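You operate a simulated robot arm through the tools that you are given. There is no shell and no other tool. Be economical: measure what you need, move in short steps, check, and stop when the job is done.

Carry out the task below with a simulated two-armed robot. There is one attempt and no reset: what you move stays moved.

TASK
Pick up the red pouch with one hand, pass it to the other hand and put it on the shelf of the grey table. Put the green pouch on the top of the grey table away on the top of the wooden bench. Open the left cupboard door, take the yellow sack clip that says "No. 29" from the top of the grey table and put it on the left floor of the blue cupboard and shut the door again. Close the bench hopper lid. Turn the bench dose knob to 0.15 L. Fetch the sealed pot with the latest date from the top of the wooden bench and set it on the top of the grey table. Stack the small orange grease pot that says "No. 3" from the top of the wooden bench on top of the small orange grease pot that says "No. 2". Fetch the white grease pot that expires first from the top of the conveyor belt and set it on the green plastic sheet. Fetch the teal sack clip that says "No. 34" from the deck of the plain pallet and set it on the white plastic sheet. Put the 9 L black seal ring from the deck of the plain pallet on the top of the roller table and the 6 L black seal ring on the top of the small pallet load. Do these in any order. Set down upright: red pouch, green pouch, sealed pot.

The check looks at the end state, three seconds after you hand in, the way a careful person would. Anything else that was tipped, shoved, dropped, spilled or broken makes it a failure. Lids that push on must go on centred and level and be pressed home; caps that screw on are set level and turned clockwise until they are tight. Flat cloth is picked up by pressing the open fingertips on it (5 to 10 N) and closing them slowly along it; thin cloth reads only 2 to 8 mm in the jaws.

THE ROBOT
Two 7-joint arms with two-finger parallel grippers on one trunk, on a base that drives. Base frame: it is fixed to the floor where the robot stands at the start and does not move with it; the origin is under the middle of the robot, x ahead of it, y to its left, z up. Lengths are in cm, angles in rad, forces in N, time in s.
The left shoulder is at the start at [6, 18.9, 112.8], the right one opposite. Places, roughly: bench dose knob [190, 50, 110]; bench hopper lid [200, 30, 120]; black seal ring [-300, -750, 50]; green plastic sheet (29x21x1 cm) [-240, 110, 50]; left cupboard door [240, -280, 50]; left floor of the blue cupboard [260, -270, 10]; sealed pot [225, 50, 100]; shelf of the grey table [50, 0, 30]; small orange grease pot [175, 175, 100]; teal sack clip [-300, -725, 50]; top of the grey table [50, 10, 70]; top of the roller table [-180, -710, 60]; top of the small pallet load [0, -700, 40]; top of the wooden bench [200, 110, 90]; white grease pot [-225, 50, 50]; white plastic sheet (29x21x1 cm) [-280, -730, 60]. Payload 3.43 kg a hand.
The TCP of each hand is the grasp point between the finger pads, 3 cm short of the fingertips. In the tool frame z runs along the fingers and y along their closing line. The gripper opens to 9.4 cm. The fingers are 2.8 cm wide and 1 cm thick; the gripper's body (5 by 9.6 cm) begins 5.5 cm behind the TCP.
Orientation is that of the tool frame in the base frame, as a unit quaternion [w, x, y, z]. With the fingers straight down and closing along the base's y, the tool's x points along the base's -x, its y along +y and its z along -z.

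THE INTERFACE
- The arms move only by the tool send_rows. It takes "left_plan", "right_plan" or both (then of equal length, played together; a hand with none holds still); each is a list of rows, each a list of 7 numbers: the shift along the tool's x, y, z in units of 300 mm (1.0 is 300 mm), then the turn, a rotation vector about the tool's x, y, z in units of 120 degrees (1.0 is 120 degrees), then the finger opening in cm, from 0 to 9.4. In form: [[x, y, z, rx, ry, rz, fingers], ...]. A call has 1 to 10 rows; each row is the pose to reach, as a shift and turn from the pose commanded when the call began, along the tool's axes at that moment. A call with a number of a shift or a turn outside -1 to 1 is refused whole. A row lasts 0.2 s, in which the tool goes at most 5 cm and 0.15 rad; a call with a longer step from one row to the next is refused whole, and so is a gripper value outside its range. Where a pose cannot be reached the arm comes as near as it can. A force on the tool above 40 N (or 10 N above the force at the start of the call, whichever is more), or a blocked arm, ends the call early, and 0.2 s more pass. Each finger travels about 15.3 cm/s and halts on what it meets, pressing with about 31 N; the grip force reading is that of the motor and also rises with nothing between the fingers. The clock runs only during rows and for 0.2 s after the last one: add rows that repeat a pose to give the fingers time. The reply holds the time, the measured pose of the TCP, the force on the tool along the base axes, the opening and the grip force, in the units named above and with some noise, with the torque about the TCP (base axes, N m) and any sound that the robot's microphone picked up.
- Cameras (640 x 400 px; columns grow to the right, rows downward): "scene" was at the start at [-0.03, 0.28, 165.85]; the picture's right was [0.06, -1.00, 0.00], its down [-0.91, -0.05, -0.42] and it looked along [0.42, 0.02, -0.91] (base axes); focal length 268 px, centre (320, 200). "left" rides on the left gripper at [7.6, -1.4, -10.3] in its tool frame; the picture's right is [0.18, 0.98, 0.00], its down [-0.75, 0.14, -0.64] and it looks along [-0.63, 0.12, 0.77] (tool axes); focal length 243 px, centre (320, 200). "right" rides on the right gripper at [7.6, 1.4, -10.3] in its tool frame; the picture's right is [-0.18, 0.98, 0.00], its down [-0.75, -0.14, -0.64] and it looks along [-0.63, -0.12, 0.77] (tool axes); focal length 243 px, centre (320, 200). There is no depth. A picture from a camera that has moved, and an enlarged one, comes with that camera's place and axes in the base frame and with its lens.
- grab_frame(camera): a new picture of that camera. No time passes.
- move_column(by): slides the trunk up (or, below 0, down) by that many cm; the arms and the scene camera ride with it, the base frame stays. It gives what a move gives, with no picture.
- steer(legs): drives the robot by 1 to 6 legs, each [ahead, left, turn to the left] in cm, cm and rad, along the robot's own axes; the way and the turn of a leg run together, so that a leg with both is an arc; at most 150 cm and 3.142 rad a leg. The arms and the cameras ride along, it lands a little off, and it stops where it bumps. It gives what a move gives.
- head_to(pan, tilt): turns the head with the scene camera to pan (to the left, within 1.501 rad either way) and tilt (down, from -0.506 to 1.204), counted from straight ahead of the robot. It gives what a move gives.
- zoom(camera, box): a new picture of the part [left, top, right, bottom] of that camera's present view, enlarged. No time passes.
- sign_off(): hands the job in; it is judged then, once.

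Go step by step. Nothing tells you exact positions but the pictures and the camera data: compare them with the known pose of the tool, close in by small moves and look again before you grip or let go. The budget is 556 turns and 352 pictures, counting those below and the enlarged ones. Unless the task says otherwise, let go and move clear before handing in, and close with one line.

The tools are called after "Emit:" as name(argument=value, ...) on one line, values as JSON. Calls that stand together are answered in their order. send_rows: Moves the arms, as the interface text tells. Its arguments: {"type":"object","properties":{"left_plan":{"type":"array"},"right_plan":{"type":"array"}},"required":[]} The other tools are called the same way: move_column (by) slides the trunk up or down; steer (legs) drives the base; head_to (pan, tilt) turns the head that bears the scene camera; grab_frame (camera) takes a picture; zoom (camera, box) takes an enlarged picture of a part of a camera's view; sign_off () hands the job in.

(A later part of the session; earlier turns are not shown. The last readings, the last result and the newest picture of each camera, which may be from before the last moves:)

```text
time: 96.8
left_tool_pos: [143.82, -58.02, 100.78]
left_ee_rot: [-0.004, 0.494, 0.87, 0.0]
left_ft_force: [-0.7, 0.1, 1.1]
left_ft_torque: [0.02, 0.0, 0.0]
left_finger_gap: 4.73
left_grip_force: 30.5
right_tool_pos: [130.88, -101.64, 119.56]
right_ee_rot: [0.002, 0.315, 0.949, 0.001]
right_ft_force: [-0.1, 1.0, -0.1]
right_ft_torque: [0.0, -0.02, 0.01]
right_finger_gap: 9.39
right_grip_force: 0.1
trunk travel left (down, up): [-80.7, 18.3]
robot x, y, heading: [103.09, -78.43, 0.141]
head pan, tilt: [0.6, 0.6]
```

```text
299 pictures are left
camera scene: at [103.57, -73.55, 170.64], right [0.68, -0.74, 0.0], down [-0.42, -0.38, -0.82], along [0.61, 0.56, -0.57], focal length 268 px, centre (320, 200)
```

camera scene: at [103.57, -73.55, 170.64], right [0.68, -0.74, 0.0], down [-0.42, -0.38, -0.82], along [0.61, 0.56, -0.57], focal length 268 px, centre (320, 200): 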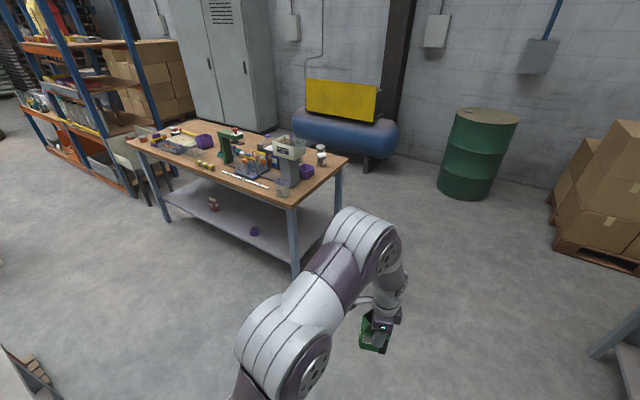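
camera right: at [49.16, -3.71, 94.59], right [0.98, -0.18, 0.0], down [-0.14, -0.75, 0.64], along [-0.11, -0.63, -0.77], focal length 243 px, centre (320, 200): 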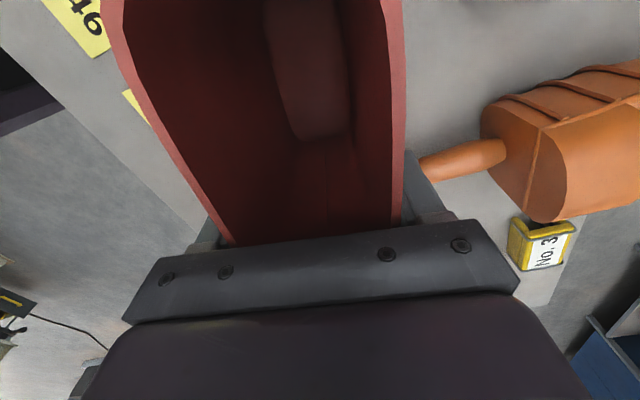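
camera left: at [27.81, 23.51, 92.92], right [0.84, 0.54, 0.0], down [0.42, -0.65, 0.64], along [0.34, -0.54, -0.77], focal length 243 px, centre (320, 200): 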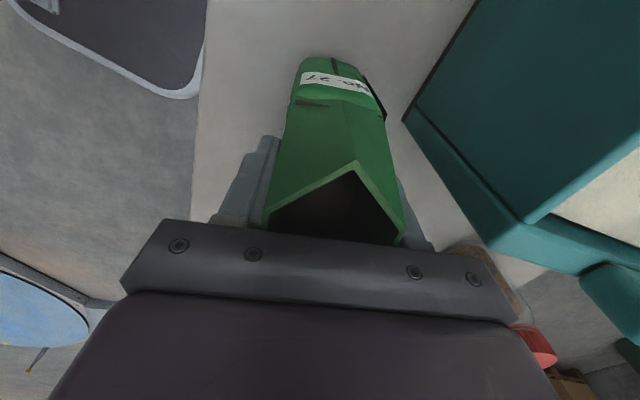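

The bench runs from about (176, 11) to (148, 172), top z≈90. I zoom in on it.

Emit:
zoom(camera="scene", box=[110, 100, 370, 260])

Emit:
zoom(camera="scene", box=[200, 120, 350, 210])

```text
2.46 times, centred on (240, 180) of scene
camera zoom: at [103.57, -73.55, 170.64], right [0.68, -0.74, 0.0], down [-0.42, -0.38, -0.82], along [0.61, 0.56, -0.57], focal length 660 px, centre (517, 249)
```

zoom: 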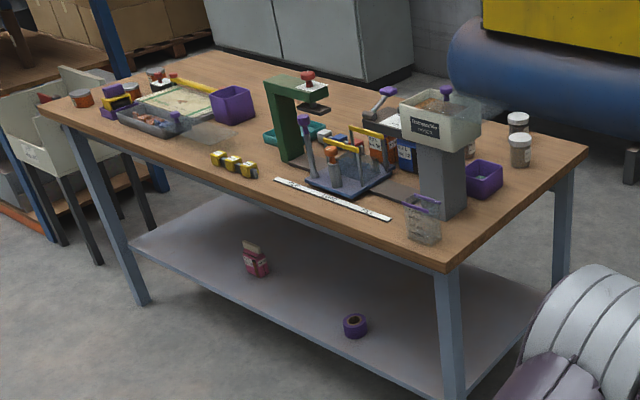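

```text
4.27 times, centred on (275, 165) of scene
camera zoom: at [103.57, -73.55, 170.64], right [0.68, -0.74, 0.0], down [-0.42, -0.38, -0.82], along [0.61, 0.56, -0.57], focal length 1143 px, centre (512, 349)
```

zoom: 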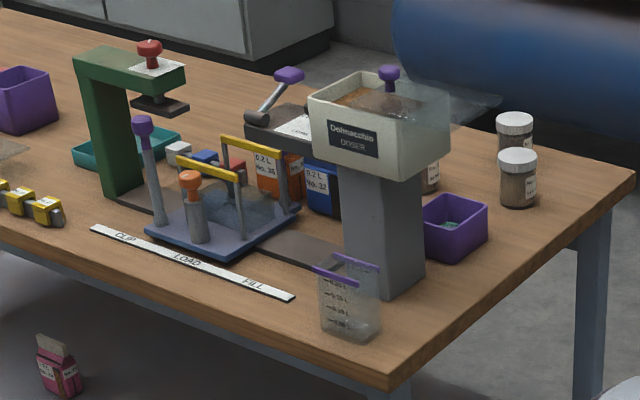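

The doser stands near the bench's right end with the jars there, so I go round to the right end and face it.

Emit:
steer(legs=[[105, 5, 0], [0, 0, 1.6]])

Emit:
move_column(by=17)

Emit:
head_to(pan=0.0, tilt=0.6)

Emit:
grab_frame(camera="scene")

```text
time: 106.3
left_tool_pos: [184.55, -17.96, 100.84]
left_ee_rot: [-0.003, -0.302, 0.953, -0.002]
left_ft_force: [-0.1, -0.9, -0.4]
left_ft_torque: [-0.02, 0.0, 0.01]
left_finger_gap: 4.69
left_grip_force: 31.3
right_tool_pos: [228.99, -27.76, 119.65]
right_ee_rot: [0.001, -0.481, 0.877, 0.002]
right_ft_force: [-0.1, 0.4, -0.3]
right_ft_torque: [-0.02, -0.01, 0.01]
right_finger_gap: 9.39
right_grip_force: 0.0
trunk travel left (down, up): [-80.7, 18.3]
robot x, y, heading: [208.11, -57.19, 1.786]
head pan, tilt: [0.6, 0.6]
```

```text
time: 108.2
left_tool_pos: [184.61, -18.02, 117.75]
left_ee_rot: [-0.003, -0.302, 0.953, -0.002]
left_ft_force: [0.3, 0.0, -0.7]
left_ft_torque: [-0.02, -0.02, 0.01]
left_finger_gap: 4.73
left_grip_force: 31.4
right_tool_pos: [228.99, -27.63, 136.57]
right_ee_rot: [0.001, -0.482, 0.876, 0.003]
right_ft_force: [0.7, -0.1, -0.3]
right_ft_torque: [-0.02, 0.04, -0.01]
right_finger_gap: 9.4
right_grip_force: 0.1
trunk travel left (down, up): [-97.7, 1.3]
robot x, y, heading: [208.06, -56.99, 1.79]
head pan, tilt: [0.6, 0.6]
```

```text
time: 109.2
left_tool_pos: [184.57, -18.0, 117.82]
left_ee_rot: [-0.003, -0.302, 0.953, -0.002]
left_ft_force: [0.5, 0.1, 0.6]
left_ft_torque: [-0.01, -0.02, 0.02]
left_finger_gap: 4.71
left_grip_force: 31.4
right_tool_pos: [228.92, -27.73, 136.56]
right_ee_rot: [0.001, -0.482, 0.876, 0.002]
right_ft_force: [0.2, 0.8, 0.0]
right_ft_torque: [-0.02, -0.01, 0.03]
right_finger_gap: 9.39
right_grip_force: 0.1
trunk travel left (down, up): [-97.7, 1.3]
robot x, y, heading: [208.16, -57.28, 1.786]
head pan, tilt: [0.0, 0.6]
```

```text
296 pictures are left
camera scene: at [207.41, -54.41, 187.64], right [0.98, 0.22, 0.0], down [0.12, -0.55, -0.83], along [-0.18, 0.81, -0.56], focal length 268 px, centre (320, 200)
```

scene: 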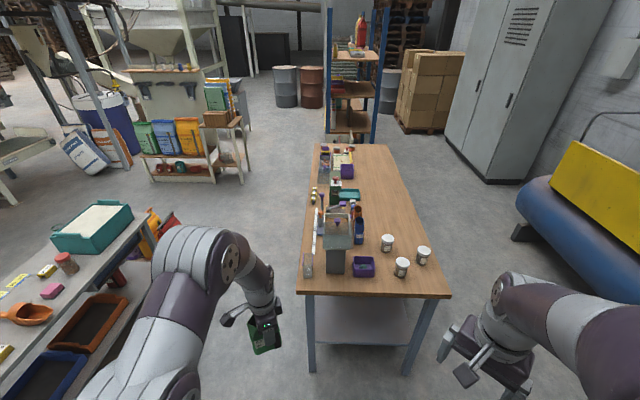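

Good view: three pots and free space on the back half. I zoom.

Emit:
zoom(camera="scene", box=[290, 180, 450, 300])

Emit:
zoom(camera="scene", box=[300, 135, 400, 205])

```text
3.33 times, centred on (370, 240) of scene
camera zoom: at [207.41, -54.41, 187.64], right [0.98, 0.22, 0.0], down [0.12, -0.55, -0.83], along [-0.18, 0.81, -0.56], focal length 893 px, centre (153, 67)
```

zoom: 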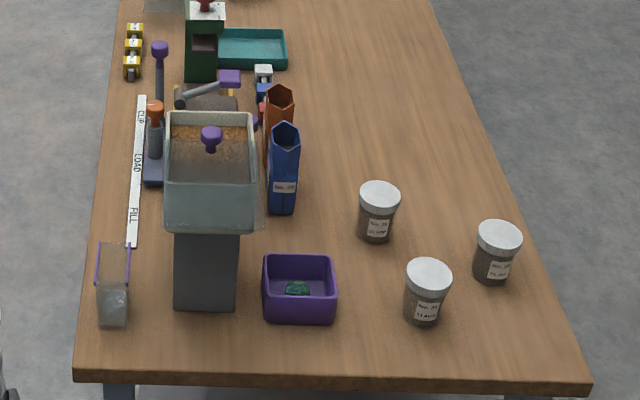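

```text
5.71 times, centred on (350, 170) of scene
camera zoom: at [207.41, -54.41, 187.64], right [0.98, 0.22, 0.0], down [0.12, -0.55, -0.83], along [-0.18, 0.81, -0.56], focal length 1531 px, centre (149, 371)
```

zoom: 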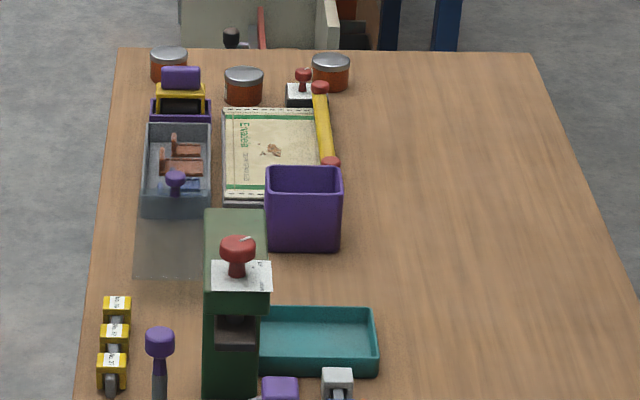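

Pots stand at about (219,49), (226,35), (236,45). I go right and forward so the green pouch can be set at the free corner near (240, 34).

Emit:
steer(legs=[[0, 0, -0.036], [0, -60, 0], [36, 0, 0]])

Emit:
head_to(pan=0.0, tilt=1.0)

Emit:
grab_frame(camera="scene")

Emit:
grab_frame(camera="left")

```text
time: 114.9
left_tool_pos: [240.84, 29.13, 117.87]
left_ee_rot: [-0.002, -0.268, 0.963, 0.0]
left_ft_force: [-0.6, 0.3, -0.3]
left_ft_torque: [0.03, 0.01, 0.0]
left_finger_gap: 4.72
left_grip_force: 30.8
right_tool_pos: [284.39, 16.32, 136.62]
right_ee_rot: [0.002, -0.451, 0.893, 0.003]
right_ft_force: [0.0, 0.2, 0.3]
right_ft_torque: [0.0, -0.06, 0.01]
right_finger_gap: 9.39
right_grip_force: 0.0
trunk travel left (down, up): [-97.7, 1.3]
robot x, y, heading: [261.68, -11.26, 1.718]
head pan, tilt: [0.0, 0.6]
```

```text
time: 115.7
left_tool_pos: [240.93, 29.43, 117.87]
left_ee_rot: [-0.003, -0.268, 0.963, -0.003]
left_ft_force: [-0.2, -1.0, 0.6]
left_ft_torque: [-0.02, 0.0, 0.06]
left_finger_gap: 4.72
left_grip_force: 31.0
right_tool_pos: [284.5, 16.79, 136.67]
right_ee_rot: [0.001, -0.451, 0.893, 0.002]
right_ft_force: [-0.4, 0.2, 0.8]
right_ft_torque: [0.0, -0.01, -0.05]
right_finger_gap: 9.39
right_grip_force: 0.1
trunk travel left (down, up): [-97.7, 1.3]
robot x, y, heading: [261.7, -11.21, 1.723]
head pan, tilt: [0.0, 1.0]
```

```text
293 pictures are left
camera scene: at [261.37, -10.27, 184.44], right [0.99, 0.15, 0.0], down [0.13, -0.83, -0.54], along [-0.08, 0.53, -0.84], focal length 268 px, centre (320, 200)
```

scene: 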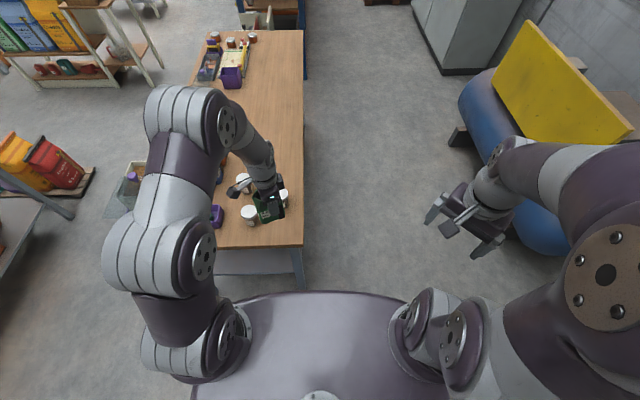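

```text
292 pictures are left
camera left: at [235.13, 24.38, 128.16], right [-0.67, 0.75, 0.0], down [0.57, 0.51, 0.64], along [0.48, 0.42, -0.77], focal length 243 px, centre (320, 200)
```

left: 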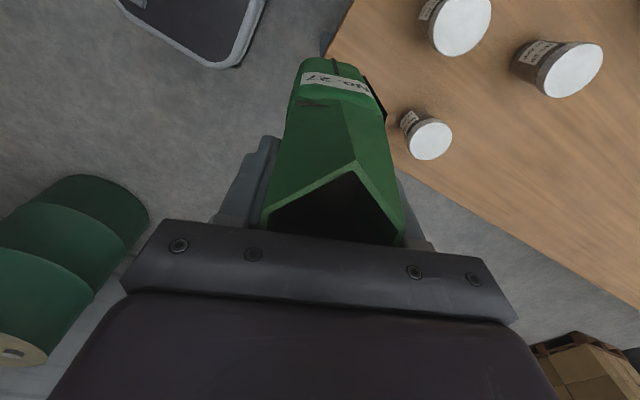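

I move over the free corner spot and lower to just above the bench.

Emit:
send_rows(left_plan=[[-0.015, 0.08, 0, 0, 0, 0, 2], [-0.031, 0.16, 0, 0, 0, 0, 2], [-0.031, 0.16, 0.13, 0, 0, 0, 2], [-0.031, 0.16, 0.26, 0, 0, 0, 2], [-0.031, 0.16, 0.39, 0, 0, 0, 2], [-0.031, 0.16, 0.5, 0, 0, 0, 2]])

Emit:
grab_frame(camera="left")

Emit:
zoom(camera="scene", box=[190, 150, 350, 280])

```text
time: 117.1
left_tool_pos: [239.22, 33.99, 102.64]
left_ee_rot: [-0.002, -0.268, 0.964, -0.001]
left_ft_force: [0.2, -0.3, 0.6]
left_ft_torque: [0.01, -0.03, -0.01]
left_finger_gap: 4.69
left_grip_force: 30.6
right_tool_pos: [284.28, 16.64, 136.74]
right_ee_rot: [0.001, -0.451, 0.893, 0.002]
right_ft_force: [0.2, 0.4, 0.6]
right_ft_torque: [0.0, 0.02, -0.02]
right_finger_gap: 9.38
right_grip_force: 0.0
trunk travel left (down, up): [-97.7, 1.3]
robot x, y, heading: [261.49, -11.34, 1.721]
head pan, tilt: [0.0, 1.0]
```

```text
291 pictures are left
camera left: at [233.46, 28.95, 112.9], right [-0.67, 0.75, 0.0], down [0.57, 0.51, 0.64], along [0.48, 0.42, -0.77], focal length 243 px, centre (320, 200)
```

left: 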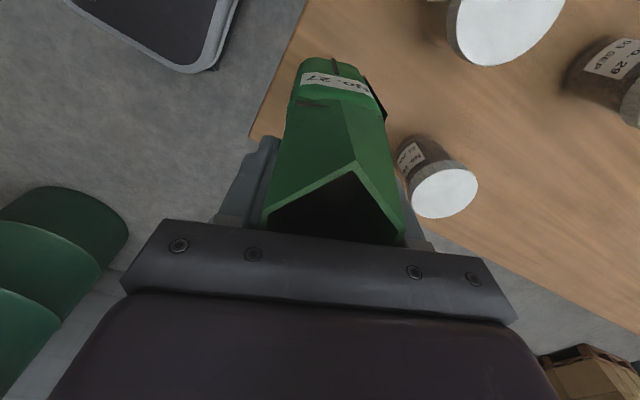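

```text
3.08 times, centred on (270, 215) of scene
camera zoom: at [261.33, -10.33, 184.44], right [0.99, 0.15, 0.0], down [0.13, -0.83, -0.54], along [-0.08, 0.53, -0.84], focal length 824 px, centre (474, 154)
```

zoom: 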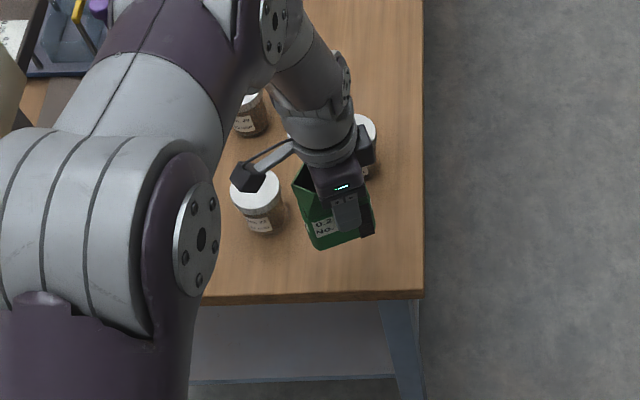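

Position looks good. I lower gently, checking force.

Emit:
send_rows(left_plan=[[0, 0, 0.03, 0, 0, 0, 2], [0, 0, 0.06, 0, 0, 0, 2], [0, 0, 0.08, 0, 0, 0, 2], [0, 0, 0.08, 0, 0, 0, 2]])

Emit:
grab_frame(camera="left")

```text
time: 118.1
left_tool_pos: [239.18, 33.84, 100.45]
left_ee_rot: [-0.003, -0.268, 0.963, -0.003]
left_ft_force: [0.5, -0.9, 0.0]
left_ft_torque: [-0.04, 0.02, 0.0]
left_finger_gap: 4.73
left_grip_force: 31.3
right_tool_pos: [284.4, 16.62, 136.75]
right_ee_rot: [0.001, -0.451, 0.893, 0.002]
right_ft_force: [-0.1, -0.1, -0.4]
right_ft_torque: [-0.01, -0.01, 0.01]
right_finger_gap: 9.37
right_grip_force: 0.0
trunk travel left (down, up): [-97.7, 1.3]
robot x, y, heading: [261.5, -11.15, 1.722]
head pan, tilt: [0.0, 1.0]
```

```text
289 pictures are left
camera left: at [233.46, 28.86, 110.72], right [-0.67, 0.75, 0.0], down [0.57, 0.51, 0.64], along [0.48, 0.42, -0.77], focal length 243 px, centre (320, 200)
```

left: 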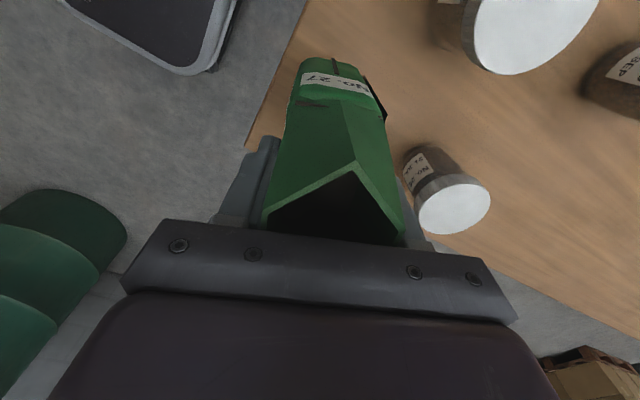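

I shift 1 cm inward from the edge and continue down.

Emit:
send_rows(left_plan=[[0, 0.033, 0, 0, 0, 0, 2], [0, 0.033, 0.017, 0, 0, 0, 2], [0, 0.033, 0.034, 0, 0, 0, 2], [0, 0.033, 0.034, 0, 0, 0, 2]])

Emit:
send_rows(left_plan=[[0, 0, 0.012, 0, 0, 0, 2], [0, 0, 0.024, 0, 0, 0, 2], [0, 0, 0.024, 0, 0, 0, 2]])

```text
time: 119.1
left_tool_pos: [238.52, 34.69, 99.29]
left_ee_rot: [-0.003, -0.268, 0.963, -0.003]
left_ft_force: [-0.2, 0.0, -0.9]
left_ft_torque: [-0.03, -0.04, 0.02]
left_finger_gap: 4.72
left_grip_force: 30.6
right_tool_pos: [284.48, 16.7, 136.6]
right_ee_rot: [0.001, -0.451, 0.892, 0.003]
right_ft_force: [-0.1, 0.6, -0.1]
right_ft_torque: [-0.03, 0.01, 0.01]
right_finger_gap: 9.42
right_grip_force: 0.1
trunk travel left (down, up): [-97.7, 1.3]
robot x, y, heading: [261.88, -11.52, 1.714]
head pan, tilt: [0.0, 1.0]
```

```text
time: 119.9
left_tool_pos: [238.71, 34.58, 98.55]
left_ee_rot: [-0.001, -0.268, 0.963, -0.002]
left_ft_force: [1.6, -0.7, -0.3]
left_ft_torque: [-0.02, -0.02, 0.0]
left_finger_gap: 4.71
left_grip_force: 30.8
right_tool_pos: [284.42, 16.63, 136.68]
right_ee_rot: [0.001, -0.451, 0.893, 0.003]
right_ft_force: [0.0, 0.3, -0.8]
right_ft_torque: [0.03, -0.01, 0.02]
right_finger_gap: 9.42
right_grip_force: 0.1
trunk travel left (down, up): [-97.7, 1.3]
robot x, y, heading: [261.46, -11.67, 1.72]
head pan, tilt: [0.0, 1.0]
```

Emit:
send_rows(left_plan=[[0, 0, 0.012, 0, 0, 0, 2], [0, 0, 0.024, 0, 0, 0, 2], [0, 0, 0.024, 0, 0, 0, 2]])

Emit:
send_rows(left_plan=[[0, 0, 0.012, 0, 0, 0, 2], [0, 0, 0.02, 0, 0, 0, 2], [0, 0, 0.02, 0, 0, 0, 2]])

Emit:
grab_frame(camera="left")

```text
time: 120.7
left_tool_pos: [238.68, 34.77, 97.86]
left_ee_rot: [-0.003, -0.268, 0.963, -0.002]
left_ft_force: [0.2, 0.4, -0.2]
left_ft_torque: [0.02, 0.0, 0.02]
left_finger_gap: 4.71
left_grip_force: 30.8
right_tool_pos: [284.47, 16.68, 136.7]
right_ee_rot: [0.0, -0.451, 0.892, 0.003]
right_ft_force: [0.3, 0.0, -0.4]
right_ft_torque: [0.0, 0.0, 0.0]
right_finger_gap: 9.39
right_grip_force: 0.0
trunk travel left (down, up): [-97.7, 1.3]
robot x, y, heading: [261.69, -11.4, 1.719]
head pan, tilt: [0.0, 1.0]
```

```text
time: 121.5
left_tool_pos: [238.71, 34.87, 97.45]
left_ee_rot: [-0.002, -0.268, 0.963, -0.002]
left_ft_force: [-0.7, -1.0, 0.4]
left_ft_torque: [0.01, 0.01, 0.0]
left_finger_gap: 4.71
left_grip_force: 31.2
right_tool_pos: [284.4, 16.71, 136.61]
right_ee_rot: [0.002, -0.451, 0.893, 0.003]
right_ft_force: [0.2, -0.4, 0.9]
right_ft_torque: [-0.01, -0.01, -0.02]
right_finger_gap: 9.39
right_grip_force: 0.0
trunk travel left (down, up): [-97.7, 1.3]
robot x, y, heading: [262.02, -11.03, 1.722]
head pan, tilt: [0.0, 1.0]
```

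```text
288 pictures are left
camera left: at [232.93, 29.7, 107.73], right [-0.67, 0.75, 0.0], down [0.57, 0.51, 0.64], along [0.48, 0.42, -0.77], focal length 243 px, centre (320, 200)
```

left: 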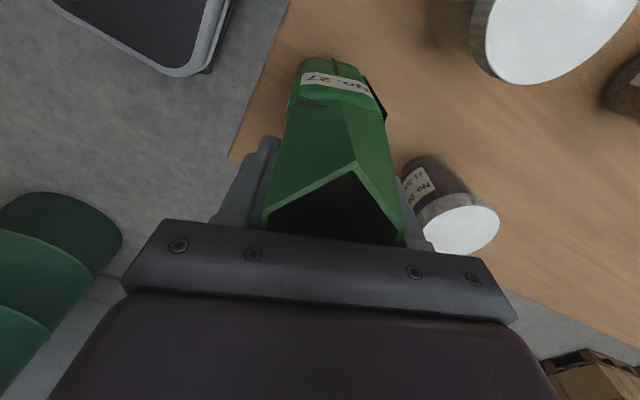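

Emit:
send_rows(left_plan=[[0, 0, 0.012, 0, 0, 0, 2], [0, 0, 0.024, 0, 0, 0, 2], [0, 0, 0.036, 0, 0, 0, 2], [0, 0, 0.036, 0, 0, 0, 2]])

Emit:
send_rows(left_plan=[[0, 0, 0.012, 0, 0, 0, 2], [0, 0, 0.024, 0, 0, 0, 2], [0, 0, 0.036, 0, 0, 0, 2], [0, 0, 0.036, 0, 0, 0, 2]])

Emit:
grab_frame(camera="left")

```text
time: 122.5
left_tool_pos: [238.61, 34.63, 96.29]
left_ee_rot: [-0.002, -0.268, 0.963, -0.003]
left_ft_force: [-0.7, 0.2, -0.4]
left_ft_torque: [-0.01, 0.0, -0.03]
left_finger_gap: 4.72
left_grip_force: 31.5
right_tool_pos: [284.36, 16.64, 136.64]
right_ee_rot: [0.0, -0.451, 0.892, 0.003]
right_ft_force: [0.5, 0.1, -0.3]
right_ft_torque: [-0.02, 0.0, 0.04]
right_finger_gap: 9.4
right_grip_force: 0.1
trunk travel left (down, up): [-97.7, 1.3]
robot x, y, heading: [261.6, -11.23, 1.726]
head pan, tilt: [0.0, 1.0]
```

```text
time: 123.5
left_tool_pos: [238.62, 34.55, 95.15]
left_ee_rot: [-0.003, -0.268, 0.963, -0.002]
left_ft_force: [-0.3, 0.4, -0.8]
left_ft_torque: [0.04, 0.0, -0.02]
left_finger_gap: 4.74
left_grip_force: 30.1
right_tool_pos: [284.51, 16.55, 136.6]
right_ee_rot: [0.0, -0.451, 0.893, 0.002]
right_ft_force: [-0.6, 0.0, 0.4]
right_ft_torque: [-0.01, 0.01, -0.02]
right_finger_gap: 9.38
right_grip_force: 0.0
trunk travel left (down, up): [-97.7, 1.3]
robot x, y, heading: [261.57, -11.41, 1.723]
head pan, tilt: [0.0, 1.0]
```

```text
287 pictures are left
camera left: at [232.96, 29.58, 105.42], right [-0.67, 0.75, 0.0], down [0.57, 0.51, 0.64], along [0.48, 0.42, -0.77], focal length 243 px, centre (320, 200)
```

left: 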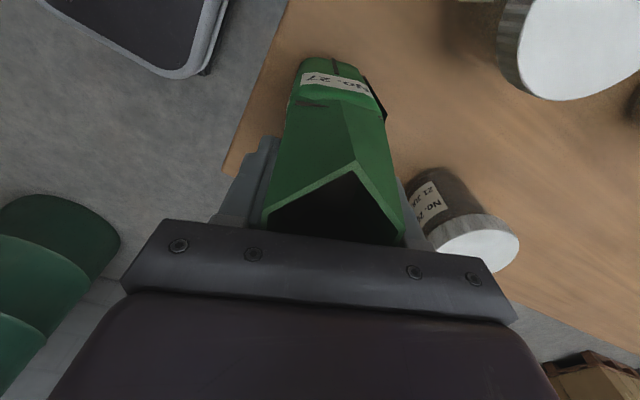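

Bench top is nearer z≈84. I continue lowering slowly.

Emit:
send_rows(left_plan=[[0, 0, 0.01, 0, 0, 0, 2], [0, 0, 0.02, 0, 0, 0, 2], [0, 0, 0.03, 0, 0, 0, 2], [0, 0, 0.03, 0, 0, 0, 2]])

Emit:
send_rows(left_plan=[[0, 0, 0.01, 0, 0, 0, 2], [0, 0, 0.02, 0, 0, 0, 2], [0, 0, 0.03, 0, 0, 0, 2], [0, 0, 0.03, 0, 0, 0, 2]])

```text
time: 124.5
left_tool_pos: [238.45, 34.64, 94.49]
left_ee_rot: [-0.003, -0.269, 0.963, 0.0]
left_ft_force: [0.5, -0.9, 21.6]
left_ft_torque: [-0.23, 0.27, 0.0]
left_finger_gap: 4.74
left_grip_force: 30.7
right_tool_pos: [284.52, 16.43, 136.74]
right_ee_rot: [0.001, -0.451, 0.893, 0.003]
right_ft_force: [-0.1, 1.3, -0.2]
right_ft_torque: [0.0, -0.02, 0.0]
right_finger_gap: 9.41
right_grip_force: 0.1
trunk travel left (down, up): [-97.7, 1.3]
robot x, y, heading: [261.63, -11.4, 1.722]
head pan, tilt: [0.0, 1.0]
```

```text
time: 125.2
left_tool_pos: [238.63, 34.79, 93.94]
left_ee_rot: [-0.001, -0.268, 0.963, 0.001]
left_ft_force: [2.9, -6.9, 22.4]
left_ft_torque: [-0.47, -0.17, 0.04]
left_finger_gap: 4.71
left_grip_force: 31.1
right_tool_pos: [284.6, 16.24, 136.69]
right_ee_rot: [0.002, -0.451, 0.893, 0.003]
right_ft_force: [-0.4, -0.2, -0.4]
right_ft_torque: [0.02, 0.02, 0.03]
right_finger_gap: 9.41
right_grip_force: 0.0
trunk travel left (down, up): [-97.7, 1.3]
robot x, y, heading: [261.91, -11.57, 1.716]
head pan, tilt: [0.0, 1.0]
stopped in row 3 (left hand): the force on the tool passed its limit (the readings are from after the stop); the commanded pose is now the measured one
```

Contact. I release to 6.8 cm and go straight up.

Emit:
send_rows(left_plan=[[0, 0, -0.01, 0, 0, 0, 2], [0, 0, -0.01, 0, 0, 0, 5.2], [0, 0, -0.01, 0, 0, 0, 6], [0, 0, -0.01, 0, 0, 0, 6.8], [0, 0, -0.01, 0, 0, 0, 6.8]])

Emit:
grab_frame(camera="left")

```text
time: 126.3
left_tool_pos: [238.42, 34.73, 94.11]
left_ee_rot: [-0.003, -0.268, 0.963, -0.001]
left_ft_force: [0.1, -0.2, 2.6]
left_ft_torque: [0.01, 0.01, 0.01]
left_finger_gap: 6.81
left_grip_force: 0.1
right_tool_pos: [284.45, 16.51, 136.71]
right_ee_rot: [0.001, -0.451, 0.893, 0.002]
right_ft_force: [0.1, -0.3, 1.5]
right_ft_torque: [0.0, 0.0, -0.04]
right_finger_gap: 9.4
right_grip_force: 0.0
trunk travel left (down, up): [-97.7, 1.3]
robot x, y, heading: [261.59, -11.45, 1.723]
head pan, tilt: [0.0, 1.0]
```

```text
286 pictures are left
camera left: at [232.8, 29.74, 104.46], right [-0.67, 0.75, 0.0], down [0.58, 0.51, 0.64], along [0.48, 0.43, -0.77], focal length 243 px, centre (320, 200)
```

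left: 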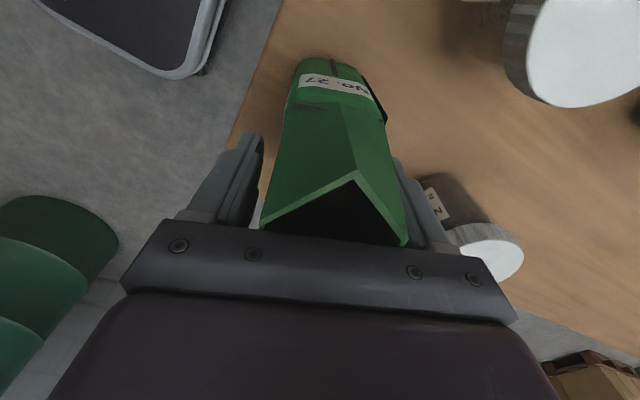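

Emit:
send_rows(left_plan=[[0, 0.012, 0, 0, 0, 0, 7.3], [0, 0.012, -0.08, 0, 0, 0, 7.3], [0, 0.012, -0.2, 0, 0, 0, 7.3], [0, 0.012, -0.35, 0, 0, 0, 7.3], [0, 0.012, -0.5, 0, 0, 0, 7.3], [0, 0.012, -0.65, 0, 0, 0, 7.3], [0, 0.012, -0.8, 0, 0, 0, 7.3]])

Emit:
grab_frame(camera="left")

Emit:
grab_frame(camera="scene")

```text
time: 128.0
left_tool_pos: [238.58, 35.11, 118.29]
left_ee_rot: [-0.004, -0.268, 0.963, -0.001]
left_ft_force: [-0.7, -1.3, -0.5]
left_ft_torque: [0.01, -0.03, 0.0]
left_finger_gap: 7.29
left_grip_force: 0.1
right_tool_pos: [284.5, 16.54, 136.73]
right_ee_rot: [0.001, -0.451, 0.893, 0.003]
right_ft_force: [0.0, 0.5, 0.8]
right_ft_torque: [0.01, 0.0, 0.01]
right_finger_gap: 9.41
right_grip_force: 0.1
trunk travel left (down, up): [-97.7, 1.3]
robot x, y, heading: [261.64, -11.42, 1.72]
head pan, tilt: [0.0, 1.0]
```

```text
285 pictures are left
camera left: at [232.76, 30.06, 128.64], right [-0.67, 0.75, 0.0], down [0.58, 0.51, 0.64], along [0.48, 0.43, -0.77], focal length 243 px, centre (320, 200)
```

left: 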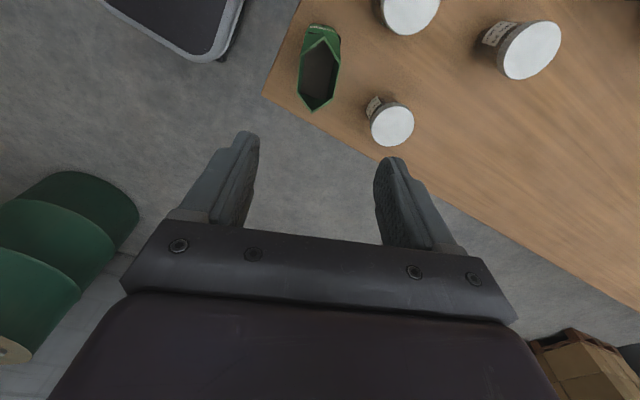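

```text
284 pictures are left
camera scene: at [261.44, -10.59, 184.43], right [0.99, 0.15, 0.0], down [0.12, -0.83, -0.54], along [-0.08, 0.54, -0.84], focal length 268 px, centre (320, 200)
```

scene: 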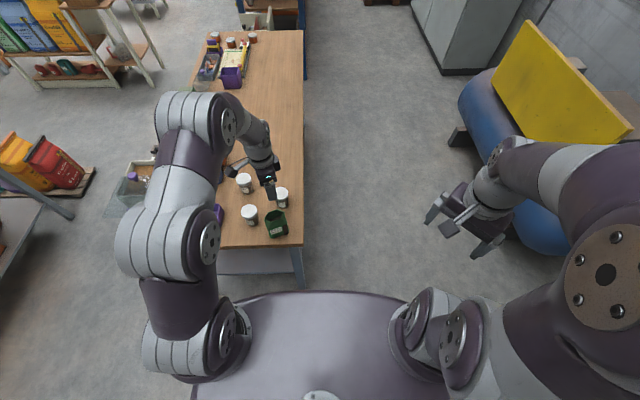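

Green pouch stands on the bench. Now I read the pot labels.

Emit:
zoom(camera="scene", box=[230, 165, 300, 245])

Emit:
zoom(camera="left", box=[340, 0, 580, 150])

```text
5.00 times, centred on (265, 205) of scene
camera zoom: at [261.44, -10.59, 184.43], right [0.99, 0.15, 0.0], down [0.12, -0.83, -0.54], along [-0.08, 0.54, -0.84], focal length 1340 px, centre (595, 175)
```

zoom: 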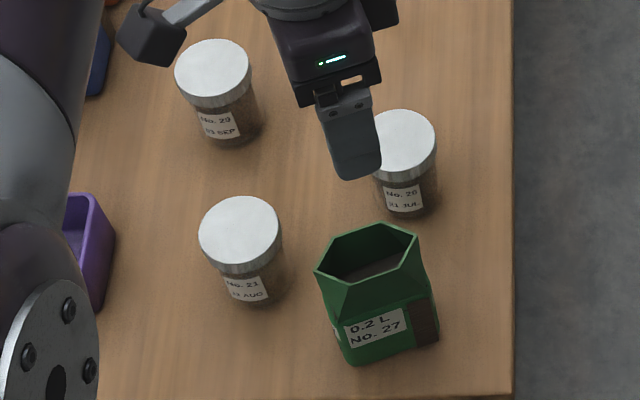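

```text
2.67 times, centred on (460, 75) of left
camera zoom: at [232.76, 30.06, 128.64], right [-0.67, 0.75, 0.0], down [0.58, 0.51, 0.64], along [0.48, 0.43, -0.77], focal length 647 px, centre (-53, 533)
```

zoom: 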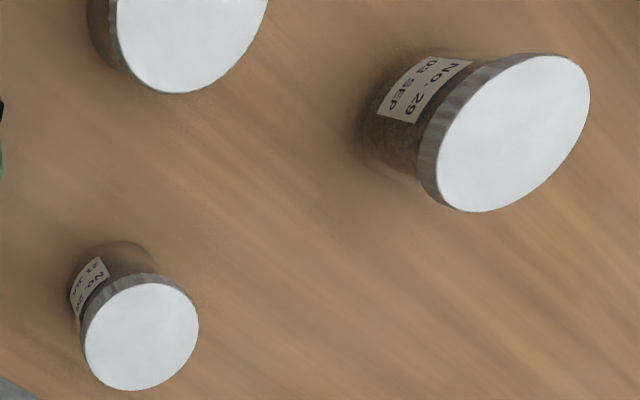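

Latest date is No. 29 "03 SEP" at about (219.3, 52.3), top z≈94. First I'll inspect the doser: back off and strafe left.

Emit:
steer(legs=[[-35, 0, 0.03], [0, 50, 0]])

Emit:
head_to(pan=0.0, tilt=0.6)

Emit:
grab_frame(camera="scene")

Emit:
zoom(camera="scene", box=[270, 180, 430, 300])

```text
time: 132.7
left_tool_pos: [194.14, -6.73, 118.14]
left_ee_rot: [-0.003, -0.28, 0.96, -0.001]
left_ft_force: [1.2, -0.6, -0.2]
left_ft_torque: [-0.01, 0.02, -0.01]
left_finger_gap: 7.29
left_grip_force: 0.0
right_tool_pos: [240.57, -24.21, 136.49]
right_ee_rot: [0.0, -0.462, 0.887, 0.003]
right_ft_force: [0.0, -0.7, -0.1]
right_ft_torque: [-0.02, 0.04, 0.0]
right_finger_gap: 9.4
right_grip_force: 0.0
trunk travel left (down, up): [-97.7, 1.3]
robot x, y, heading: [218.75, -52.49, 1.743]
head pan, tilt: [0.0, 1.0]
```

```text
time: 133.5
left_tool_pos: [193.88, -6.65, 118.22]
left_ee_rot: [-0.001, -0.28, 0.96, 0.0]
left_ft_force: [0.5, -0.5, 0.2]
left_ft_torque: [0.0, -0.01, 0.0]
left_finger_gap: 7.29
left_grip_force: 0.0
right_tool_pos: [240.46, -24.27, 136.49]
right_ee_rot: [0.001, -0.462, 0.887, 0.004]
right_ft_force: [-0.5, -0.2, -0.7]
right_ft_torque: [0.02, -0.02, -0.01]
right_finger_gap: 9.4
right_grip_force: 0.1
trunk travel left (down, up): [-97.7, 1.3]
robot x, y, heading: [218.55, -53.21, 1.745]
head pan, tilt: [0.0, 0.6]
```

```text
281 pictures are left
camera scene: at [217.59, -50.01, 187.63], right [0.98, 0.17, 0.0], down [0.1, -0.56, -0.82], along [-0.14, 0.81, -0.57], focal length 268 px, centre (320, 200)
```

scene: 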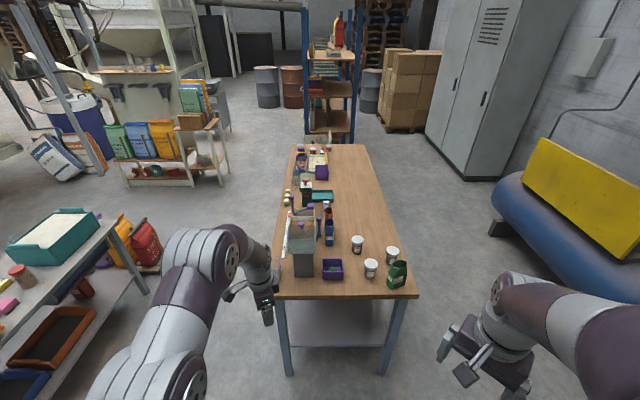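

```text
3.33 times, centred on (350, 240) of scene
camera zoom: at [217.59, -50.01, 187.63], right [0.98, 0.17, 0.0], down [0.1, -0.56, -0.82], along [-0.14, 0.81, -0.57], focal length 893 px, centre (220, 67)
```

zoom: 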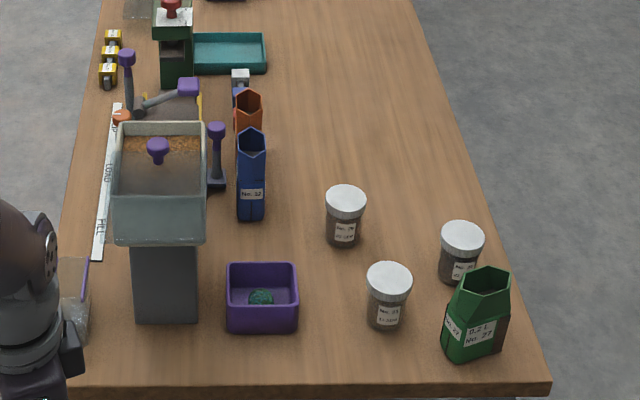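

I check the hopper with the left hand camera.

Emit:
grab_frame(camera="left")

Emit:
zoom(camera="scene", box=[275, 180, 355, 260])

```text
279 pictures are left
camera left: at [188.32, -11.93, 128.54], right [-0.68, 0.73, 0.0], down [0.56, 0.53, 0.64], along [0.47, 0.44, -0.77], focal length 243 px, centre (320, 200)
```

left: 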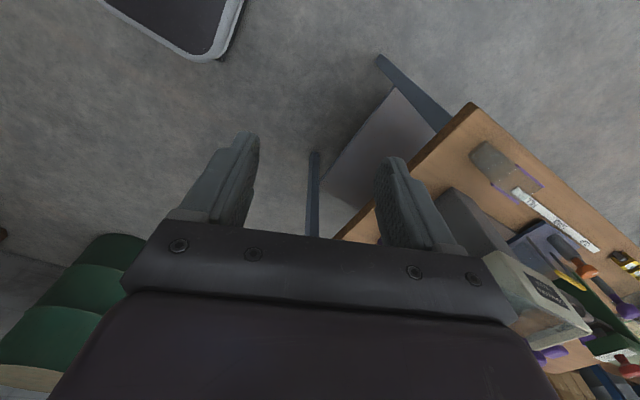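

```text
5.00 times, centred on (315, 220) of scene
camera zoom: at [217.59, -50.01, 187.63], right [0.98, 0.17, 0.0], down [0.1, -0.56, -0.82], along [-0.14, 0.81, -0.57], focal length 1340 px, centre (345, 100)
```

zoom: 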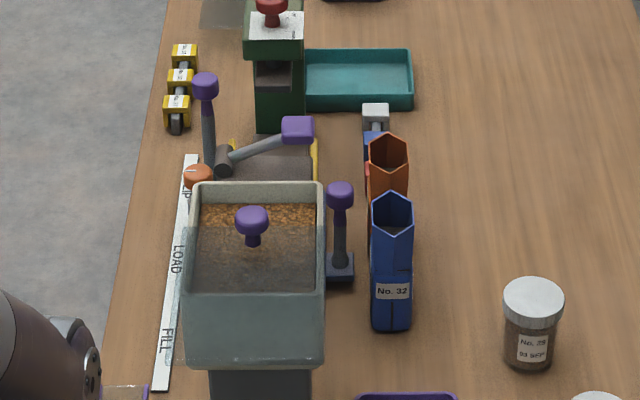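

I need the front side view, so I turn and drive to the bench front.

Emit:
steer(legs=[[0, 0, -1.575], [-90, 0, 0], [0, 85, 0]])

Emit:
head_to(pan=-0.1, tilt=0.7)

Emit:
grab_frame(camera="scene")

```text
time: 146.3
left_tool_pos: [165.25, 41.7, 118.3]
left_ee_rot: [-0.002, 0.499, 0.866, 0.001]
left_ft_force: [-0.1, 0.0, 0.2]
left_ft_torque: [0.02, -0.01, 0.02]
left_finger_gap: 7.3
left_grip_force: 0.0
right_tool_pos: [145.7, -3.9, 136.57]
right_ee_rot: [0.002, 0.32, 0.947, 0.001]
right_ft_force: [1.0, -0.5, -0.3]
right_ft_torque: [0.02, 0.02, 0.01]
right_finger_gap: 9.4
right_grip_force: 0.0
trunk travel left (down, up): [-97.7, 1.3]
robot x, y, heading: [118.04, 19.5, 0.132]
head pan, tilt: [0.0, 0.6]
```

```text
time: 146.9
left_tool_pos: [165.42, 41.81, 118.24]
left_ee_rot: [-0.002, 0.499, 0.866, 0.001]
left_ft_force: [-0.6, -0.2, 0.3]
left_ft_torque: [-0.02, -0.02, 0.0]
left_finger_gap: 7.31
left_grip_force: 0.0
right_tool_pos: [145.89, -3.86, 136.68]
right_ee_rot: [0.002, 0.321, 0.947, 0.0]
right_ft_force: [0.4, 0.9, 0.0]
right_ft_torque: [0.04, -0.03, 0.03]
right_finger_gap: 9.4
right_grip_force: 0.0
trunk travel left (down, up): [-97.7, 1.3]
robot x, y, heading: [117.72, 19.6, 0.134]
head pan, tilt: [-0.099, 0.7]
```

```text
277 pictures are left
camera scene: at [120.69, 18.93, 186.78], right [0.03, -1.0, 0.0], down [-0.64, -0.02, -0.77], along [0.76, 0.03, -0.64], focal length 268 px, centre (320, 200)
```

scene: 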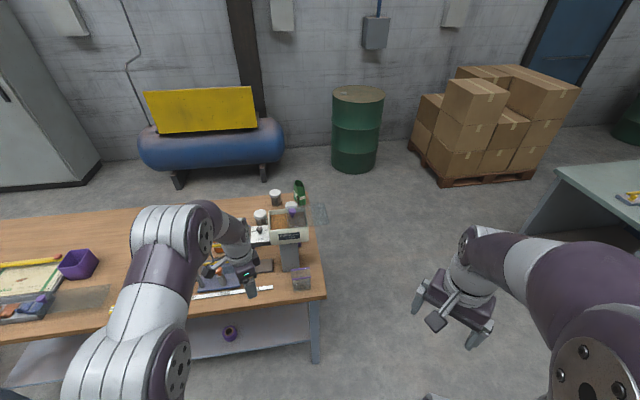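

Emit:
zoom(camera="scene", box=[230, 180, 350, 310])

Emit:
grab_frame(camera="right")

```text
3.08 times, centred on (290, 245) of scene
camera zoom: at [120.69, 18.93, 186.78], right [0.03, -1.0, 0.0], down [-0.64, -0.02, -0.77], along [0.76, 0.03, -0.64], focal length 824 px, centre (412, 62)
```

zoom: 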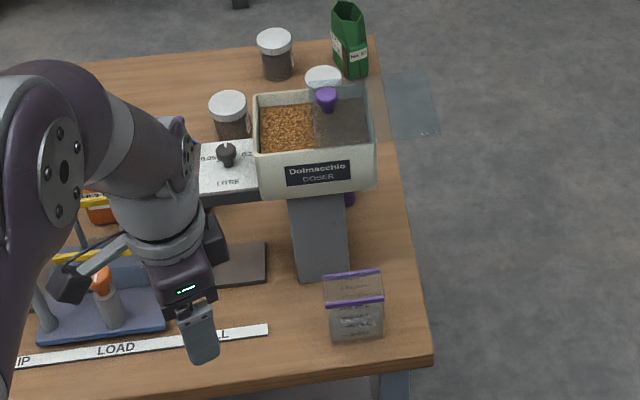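

```text
275 pictures are left
camera right: at [140.44, 1.79, 146.89], right [0.74, 0.67, 0.0], down [0.51, -0.57, 0.64], along [0.43, -0.48, -0.76], focal length 243 px, centre (320, 200)
```

right: 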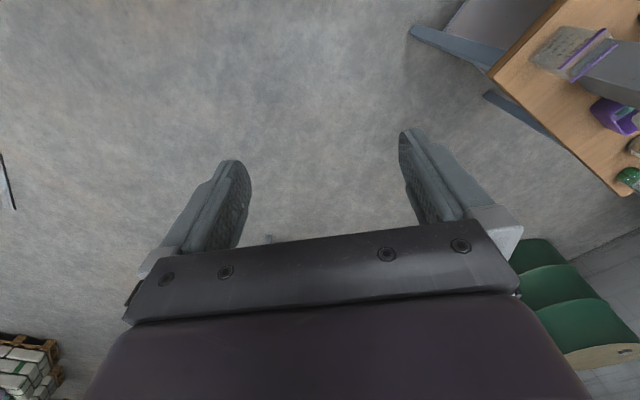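

Clear now: the hopper lid is a glass slide pushed halfway right (handle purple), and the dose knob sits on the "LITRE" plate left of it. I retract the left arm and drive closer.

Emit:
send_rows(left_plan=[[0.117, -0.084, 0, 0, 0, 0, 7.3], [0.234, -0.168, 0, 0, 0, 0, 7.3], [0.351, -0.252, 0, 0, 0, 0, 7.3], [0.468, -0.336, 0, 0, 0, 0, 7.3], [0.585, -0.42, 0, 0, 0, 0, 7.3]])

Emit:
steer(legs=[[0, 21, 0.036], [25, 0, 0]])

Emit:
head_to(pan=0.0, tilt=1.0)

Emit:
grab_frame(camera="scene")

```text
time: 148.1
left_tool_pos: [145.38, 51.12, 118.3]
left_ee_rot: [-0.002, 0.5, 0.866, 0.002]
left_ft_force: [-0.1, 0.1, -0.1]
left_ft_torque: [-0.03, -0.04, -0.01]
left_finger_gap: 7.29
left_grip_force: 0.0
right_tool_pos: [145.72, -3.69, 136.54]
right_ee_rot: [0.003, 0.321, 0.947, 0.002]
right_ft_force: [0.3, -0.6, -1.1]
right_ft_torque: [0.01, 0.0, -0.01]
right_finger_gap: 9.42
right_grip_force: 0.0
trunk travel left (down, up): [-97.7, 1.3]
robot x, y, heading: [118.46, 19.41, 0.134]
head pan, tilt: [-0.099, 0.7]
```

```text
time: 151.2
left_tool_pos: [165.21, 76.63, 118.21]
left_ee_rot: [-0.001, 0.483, 0.876, 0.002]
left_ft_force: [-0.8, -0.7, 0.3]
left_ft_torque: [0.01, 0.02, -0.02]
left_finger_gap: 7.31
left_grip_force: 0.1
right_tool_pos: [167.43, 21.76, 136.62]
right_ee_rot: [0.003, 0.303, 0.953, 0.002]
right_ft_force: [0.4, -0.9, 0.9]
right_ft_torque: [0.01, -0.02, -0.01]
right_finger_gap: 9.4
right_grip_force: 0.0
trunk travel left (down, up): [-97.7, 1.3]
robot x, y, heading: [139.49, 44.22, 0.174]
head pan, tilt: [-0.099, 0.7]
```

```text
time: 152.0
left_tool_pos: [165.54, 76.59, 118.15]
left_ee_rot: [-0.003, 0.484, 0.875, 0.001]
left_ft_force: [0.8, 0.4, -0.1]
left_ft_torque: [0.04, 0.06, 0.01]
left_finger_gap: 7.3
left_grip_force: 0.1
right_tool_pos: [167.82, 21.8, 136.54]
right_ee_rot: [0.002, 0.303, 0.953, 0.001]
right_ft_force: [-0.8, 0.2, -0.3]
right_ft_torque: [-0.01, -0.02, -0.01]
right_finger_gap: 9.4
right_grip_force: 0.0
trunk travel left (down, up): [-97.7, 1.3]
robot x, y, heading: [139.1, 44.15, 0.167]
head pan, tilt: [0.0, 1.0]
```

```text
274 pictures are left
camera scene: at [140.35, 44.25, 184.44], right [0.17, -0.99, 0.0], down [-0.83, -0.14, -0.54], along [0.53, 0.09, -0.84], focal length 268 px, centre (320, 200)
```

scene: 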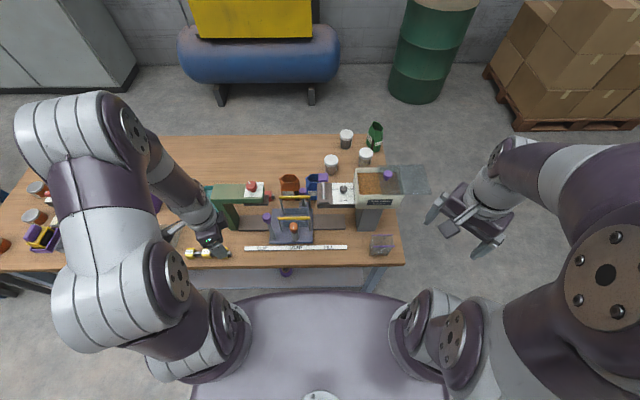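

Emit:
zoom(camera="scene", box=[300, 150, 440, 240])

Emit:
zoom(camera="scene", box=[315, 165, 375, 215])

```text
4.44 times, centred on (370, 195) of scene
camera zoom: at [140.35, 44.25, 184.44], right [0.17, -0.99, 0.0], down [-0.83, -0.14, -0.54], along [0.53, 0.09, -0.84], focal length 1191 px, centre (98, 222)
```

zoom: 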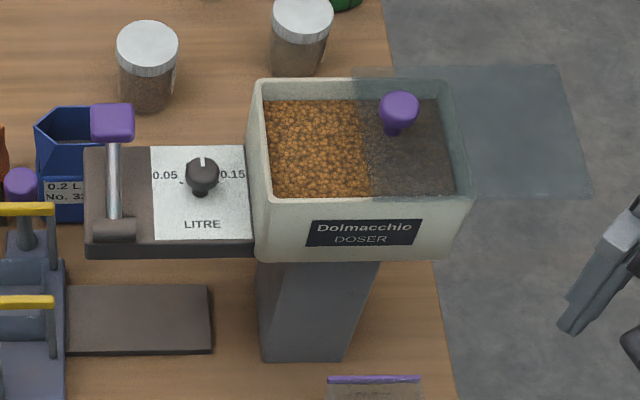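

```text
8.00 times, centred on (345, 190) of scene
camera zoom: at [140.35, 44.25, 184.44], right [0.17, -0.99, 0.0], down [-0.83, -0.14, -0.54], along [0.53, 0.09, -0.84], focal length 2143 px, centre (120, 280)
```

zoom: 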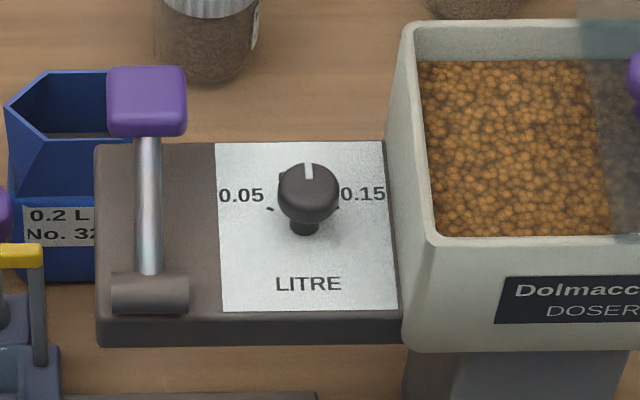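

Knob at about (191.3, 45, 112) pointing to 0.10; 0.15 is ~60° clockwise. Lid handle at (193.2, 32.4, 120.5). I drive 9 cm closer and take the right hand above the lid handle.

Emit:
steer(legs=[[9, 0, 0]])

Emit:
send_rows(right_plan=[[-0.05, 0.05, 0, 0, 0, -0.063, 5], [-0.1, 0.1, 0, 0, 0, -0.126, 5], [-0.15, 0.16, 0, 0, 0, -0.189, 5], [-0.2, 0.22, 0, 0, 0, -0.252, 5], [-0.25, 0.28, 0, 0, 0, -0.315, 5], [-0.3, 0.34, 0, 0, 0, -0.376, 5]])

Emit:
grab_frame(camera="right")

Emit:
grab_frame(camera="scene")

```text
time: 153.1
left_tool_pos: [173.7, 78.07, 118.25]
left_ee_rot: [0.0, 0.482, 0.876, 0.002]
left_ft_force: [-0.5, 0.1, 0.6]
left_ft_torque: [0.03, -0.01, -0.03]
left_finger_gap: 7.32
left_grip_force: 0.1
right_tool_pos: [175.93, 23.16, 136.74]
right_ee_rot: [0.005, 0.302, 0.953, 0.003]
right_ft_force: [-0.2, 0.0, 0.8]
right_ft_torque: [0.02, -0.03, 0.0]
right_finger_gap: 9.38
right_grip_force: 0.2
trunk travel left (down, up): [-97.7, 1.3]
robot x, y, heading: [147.85, 45.81, 0.171]
head pan, tilt: [0.0, 1.0]
```

```text
time: 154.5
left_tool_pos: [174.21, 78.15, 118.13]
left_ee_rot: [-0.002, 0.483, 0.876, 0.001]
left_ft_force: [-0.2, 0.6, 0.6]
left_ft_torque: [0.04, -0.01, -0.02]
left_finger_gap: 7.29
left_grip_force: 0.0
right_tool_pos: [190.07, 26.38, 136.51]
right_ee_rot: [0.002, -0.088, 0.996, 0.0]
right_ft_force: [0.4, -0.5, -0.5]
right_ft_torque: [0.02, 0.04, -0.01]
right_finger_gap: 4.99
right_grip_force: 0.1
trunk travel left (down, up): [-97.7, 1.3]
robot x, y, heading: [148.51, 46.05, 0.169]
head pan, tilt: [0.0, 1.0]
```

```text
271 pictures are left
camera right: at [182.11, 26.33, 146.69], right [0.01, 1.0, 0.0], down [0.76, -0.01, 0.64], along [0.64, -0.01, -0.76], focal length 243 px, centre (320, 200)
```

right: 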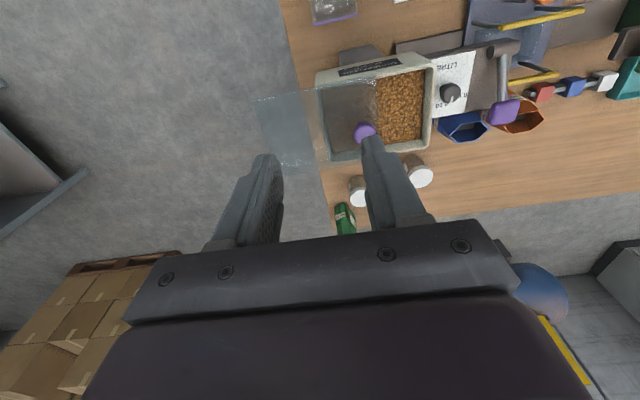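

```text
270 pictures are left
camera scene: at [149.23, 45.75, 184.44], right [0.17, -0.99, 0.0], down [-0.83, -0.14, -0.54], along [0.53, 0.09, -0.84], focal length 268 px, centre (320, 200)
```

scene: 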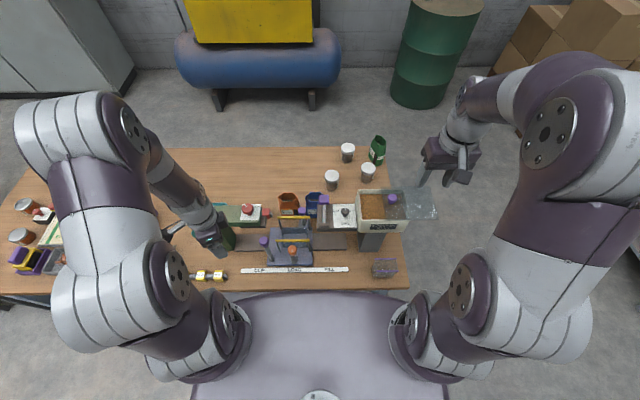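

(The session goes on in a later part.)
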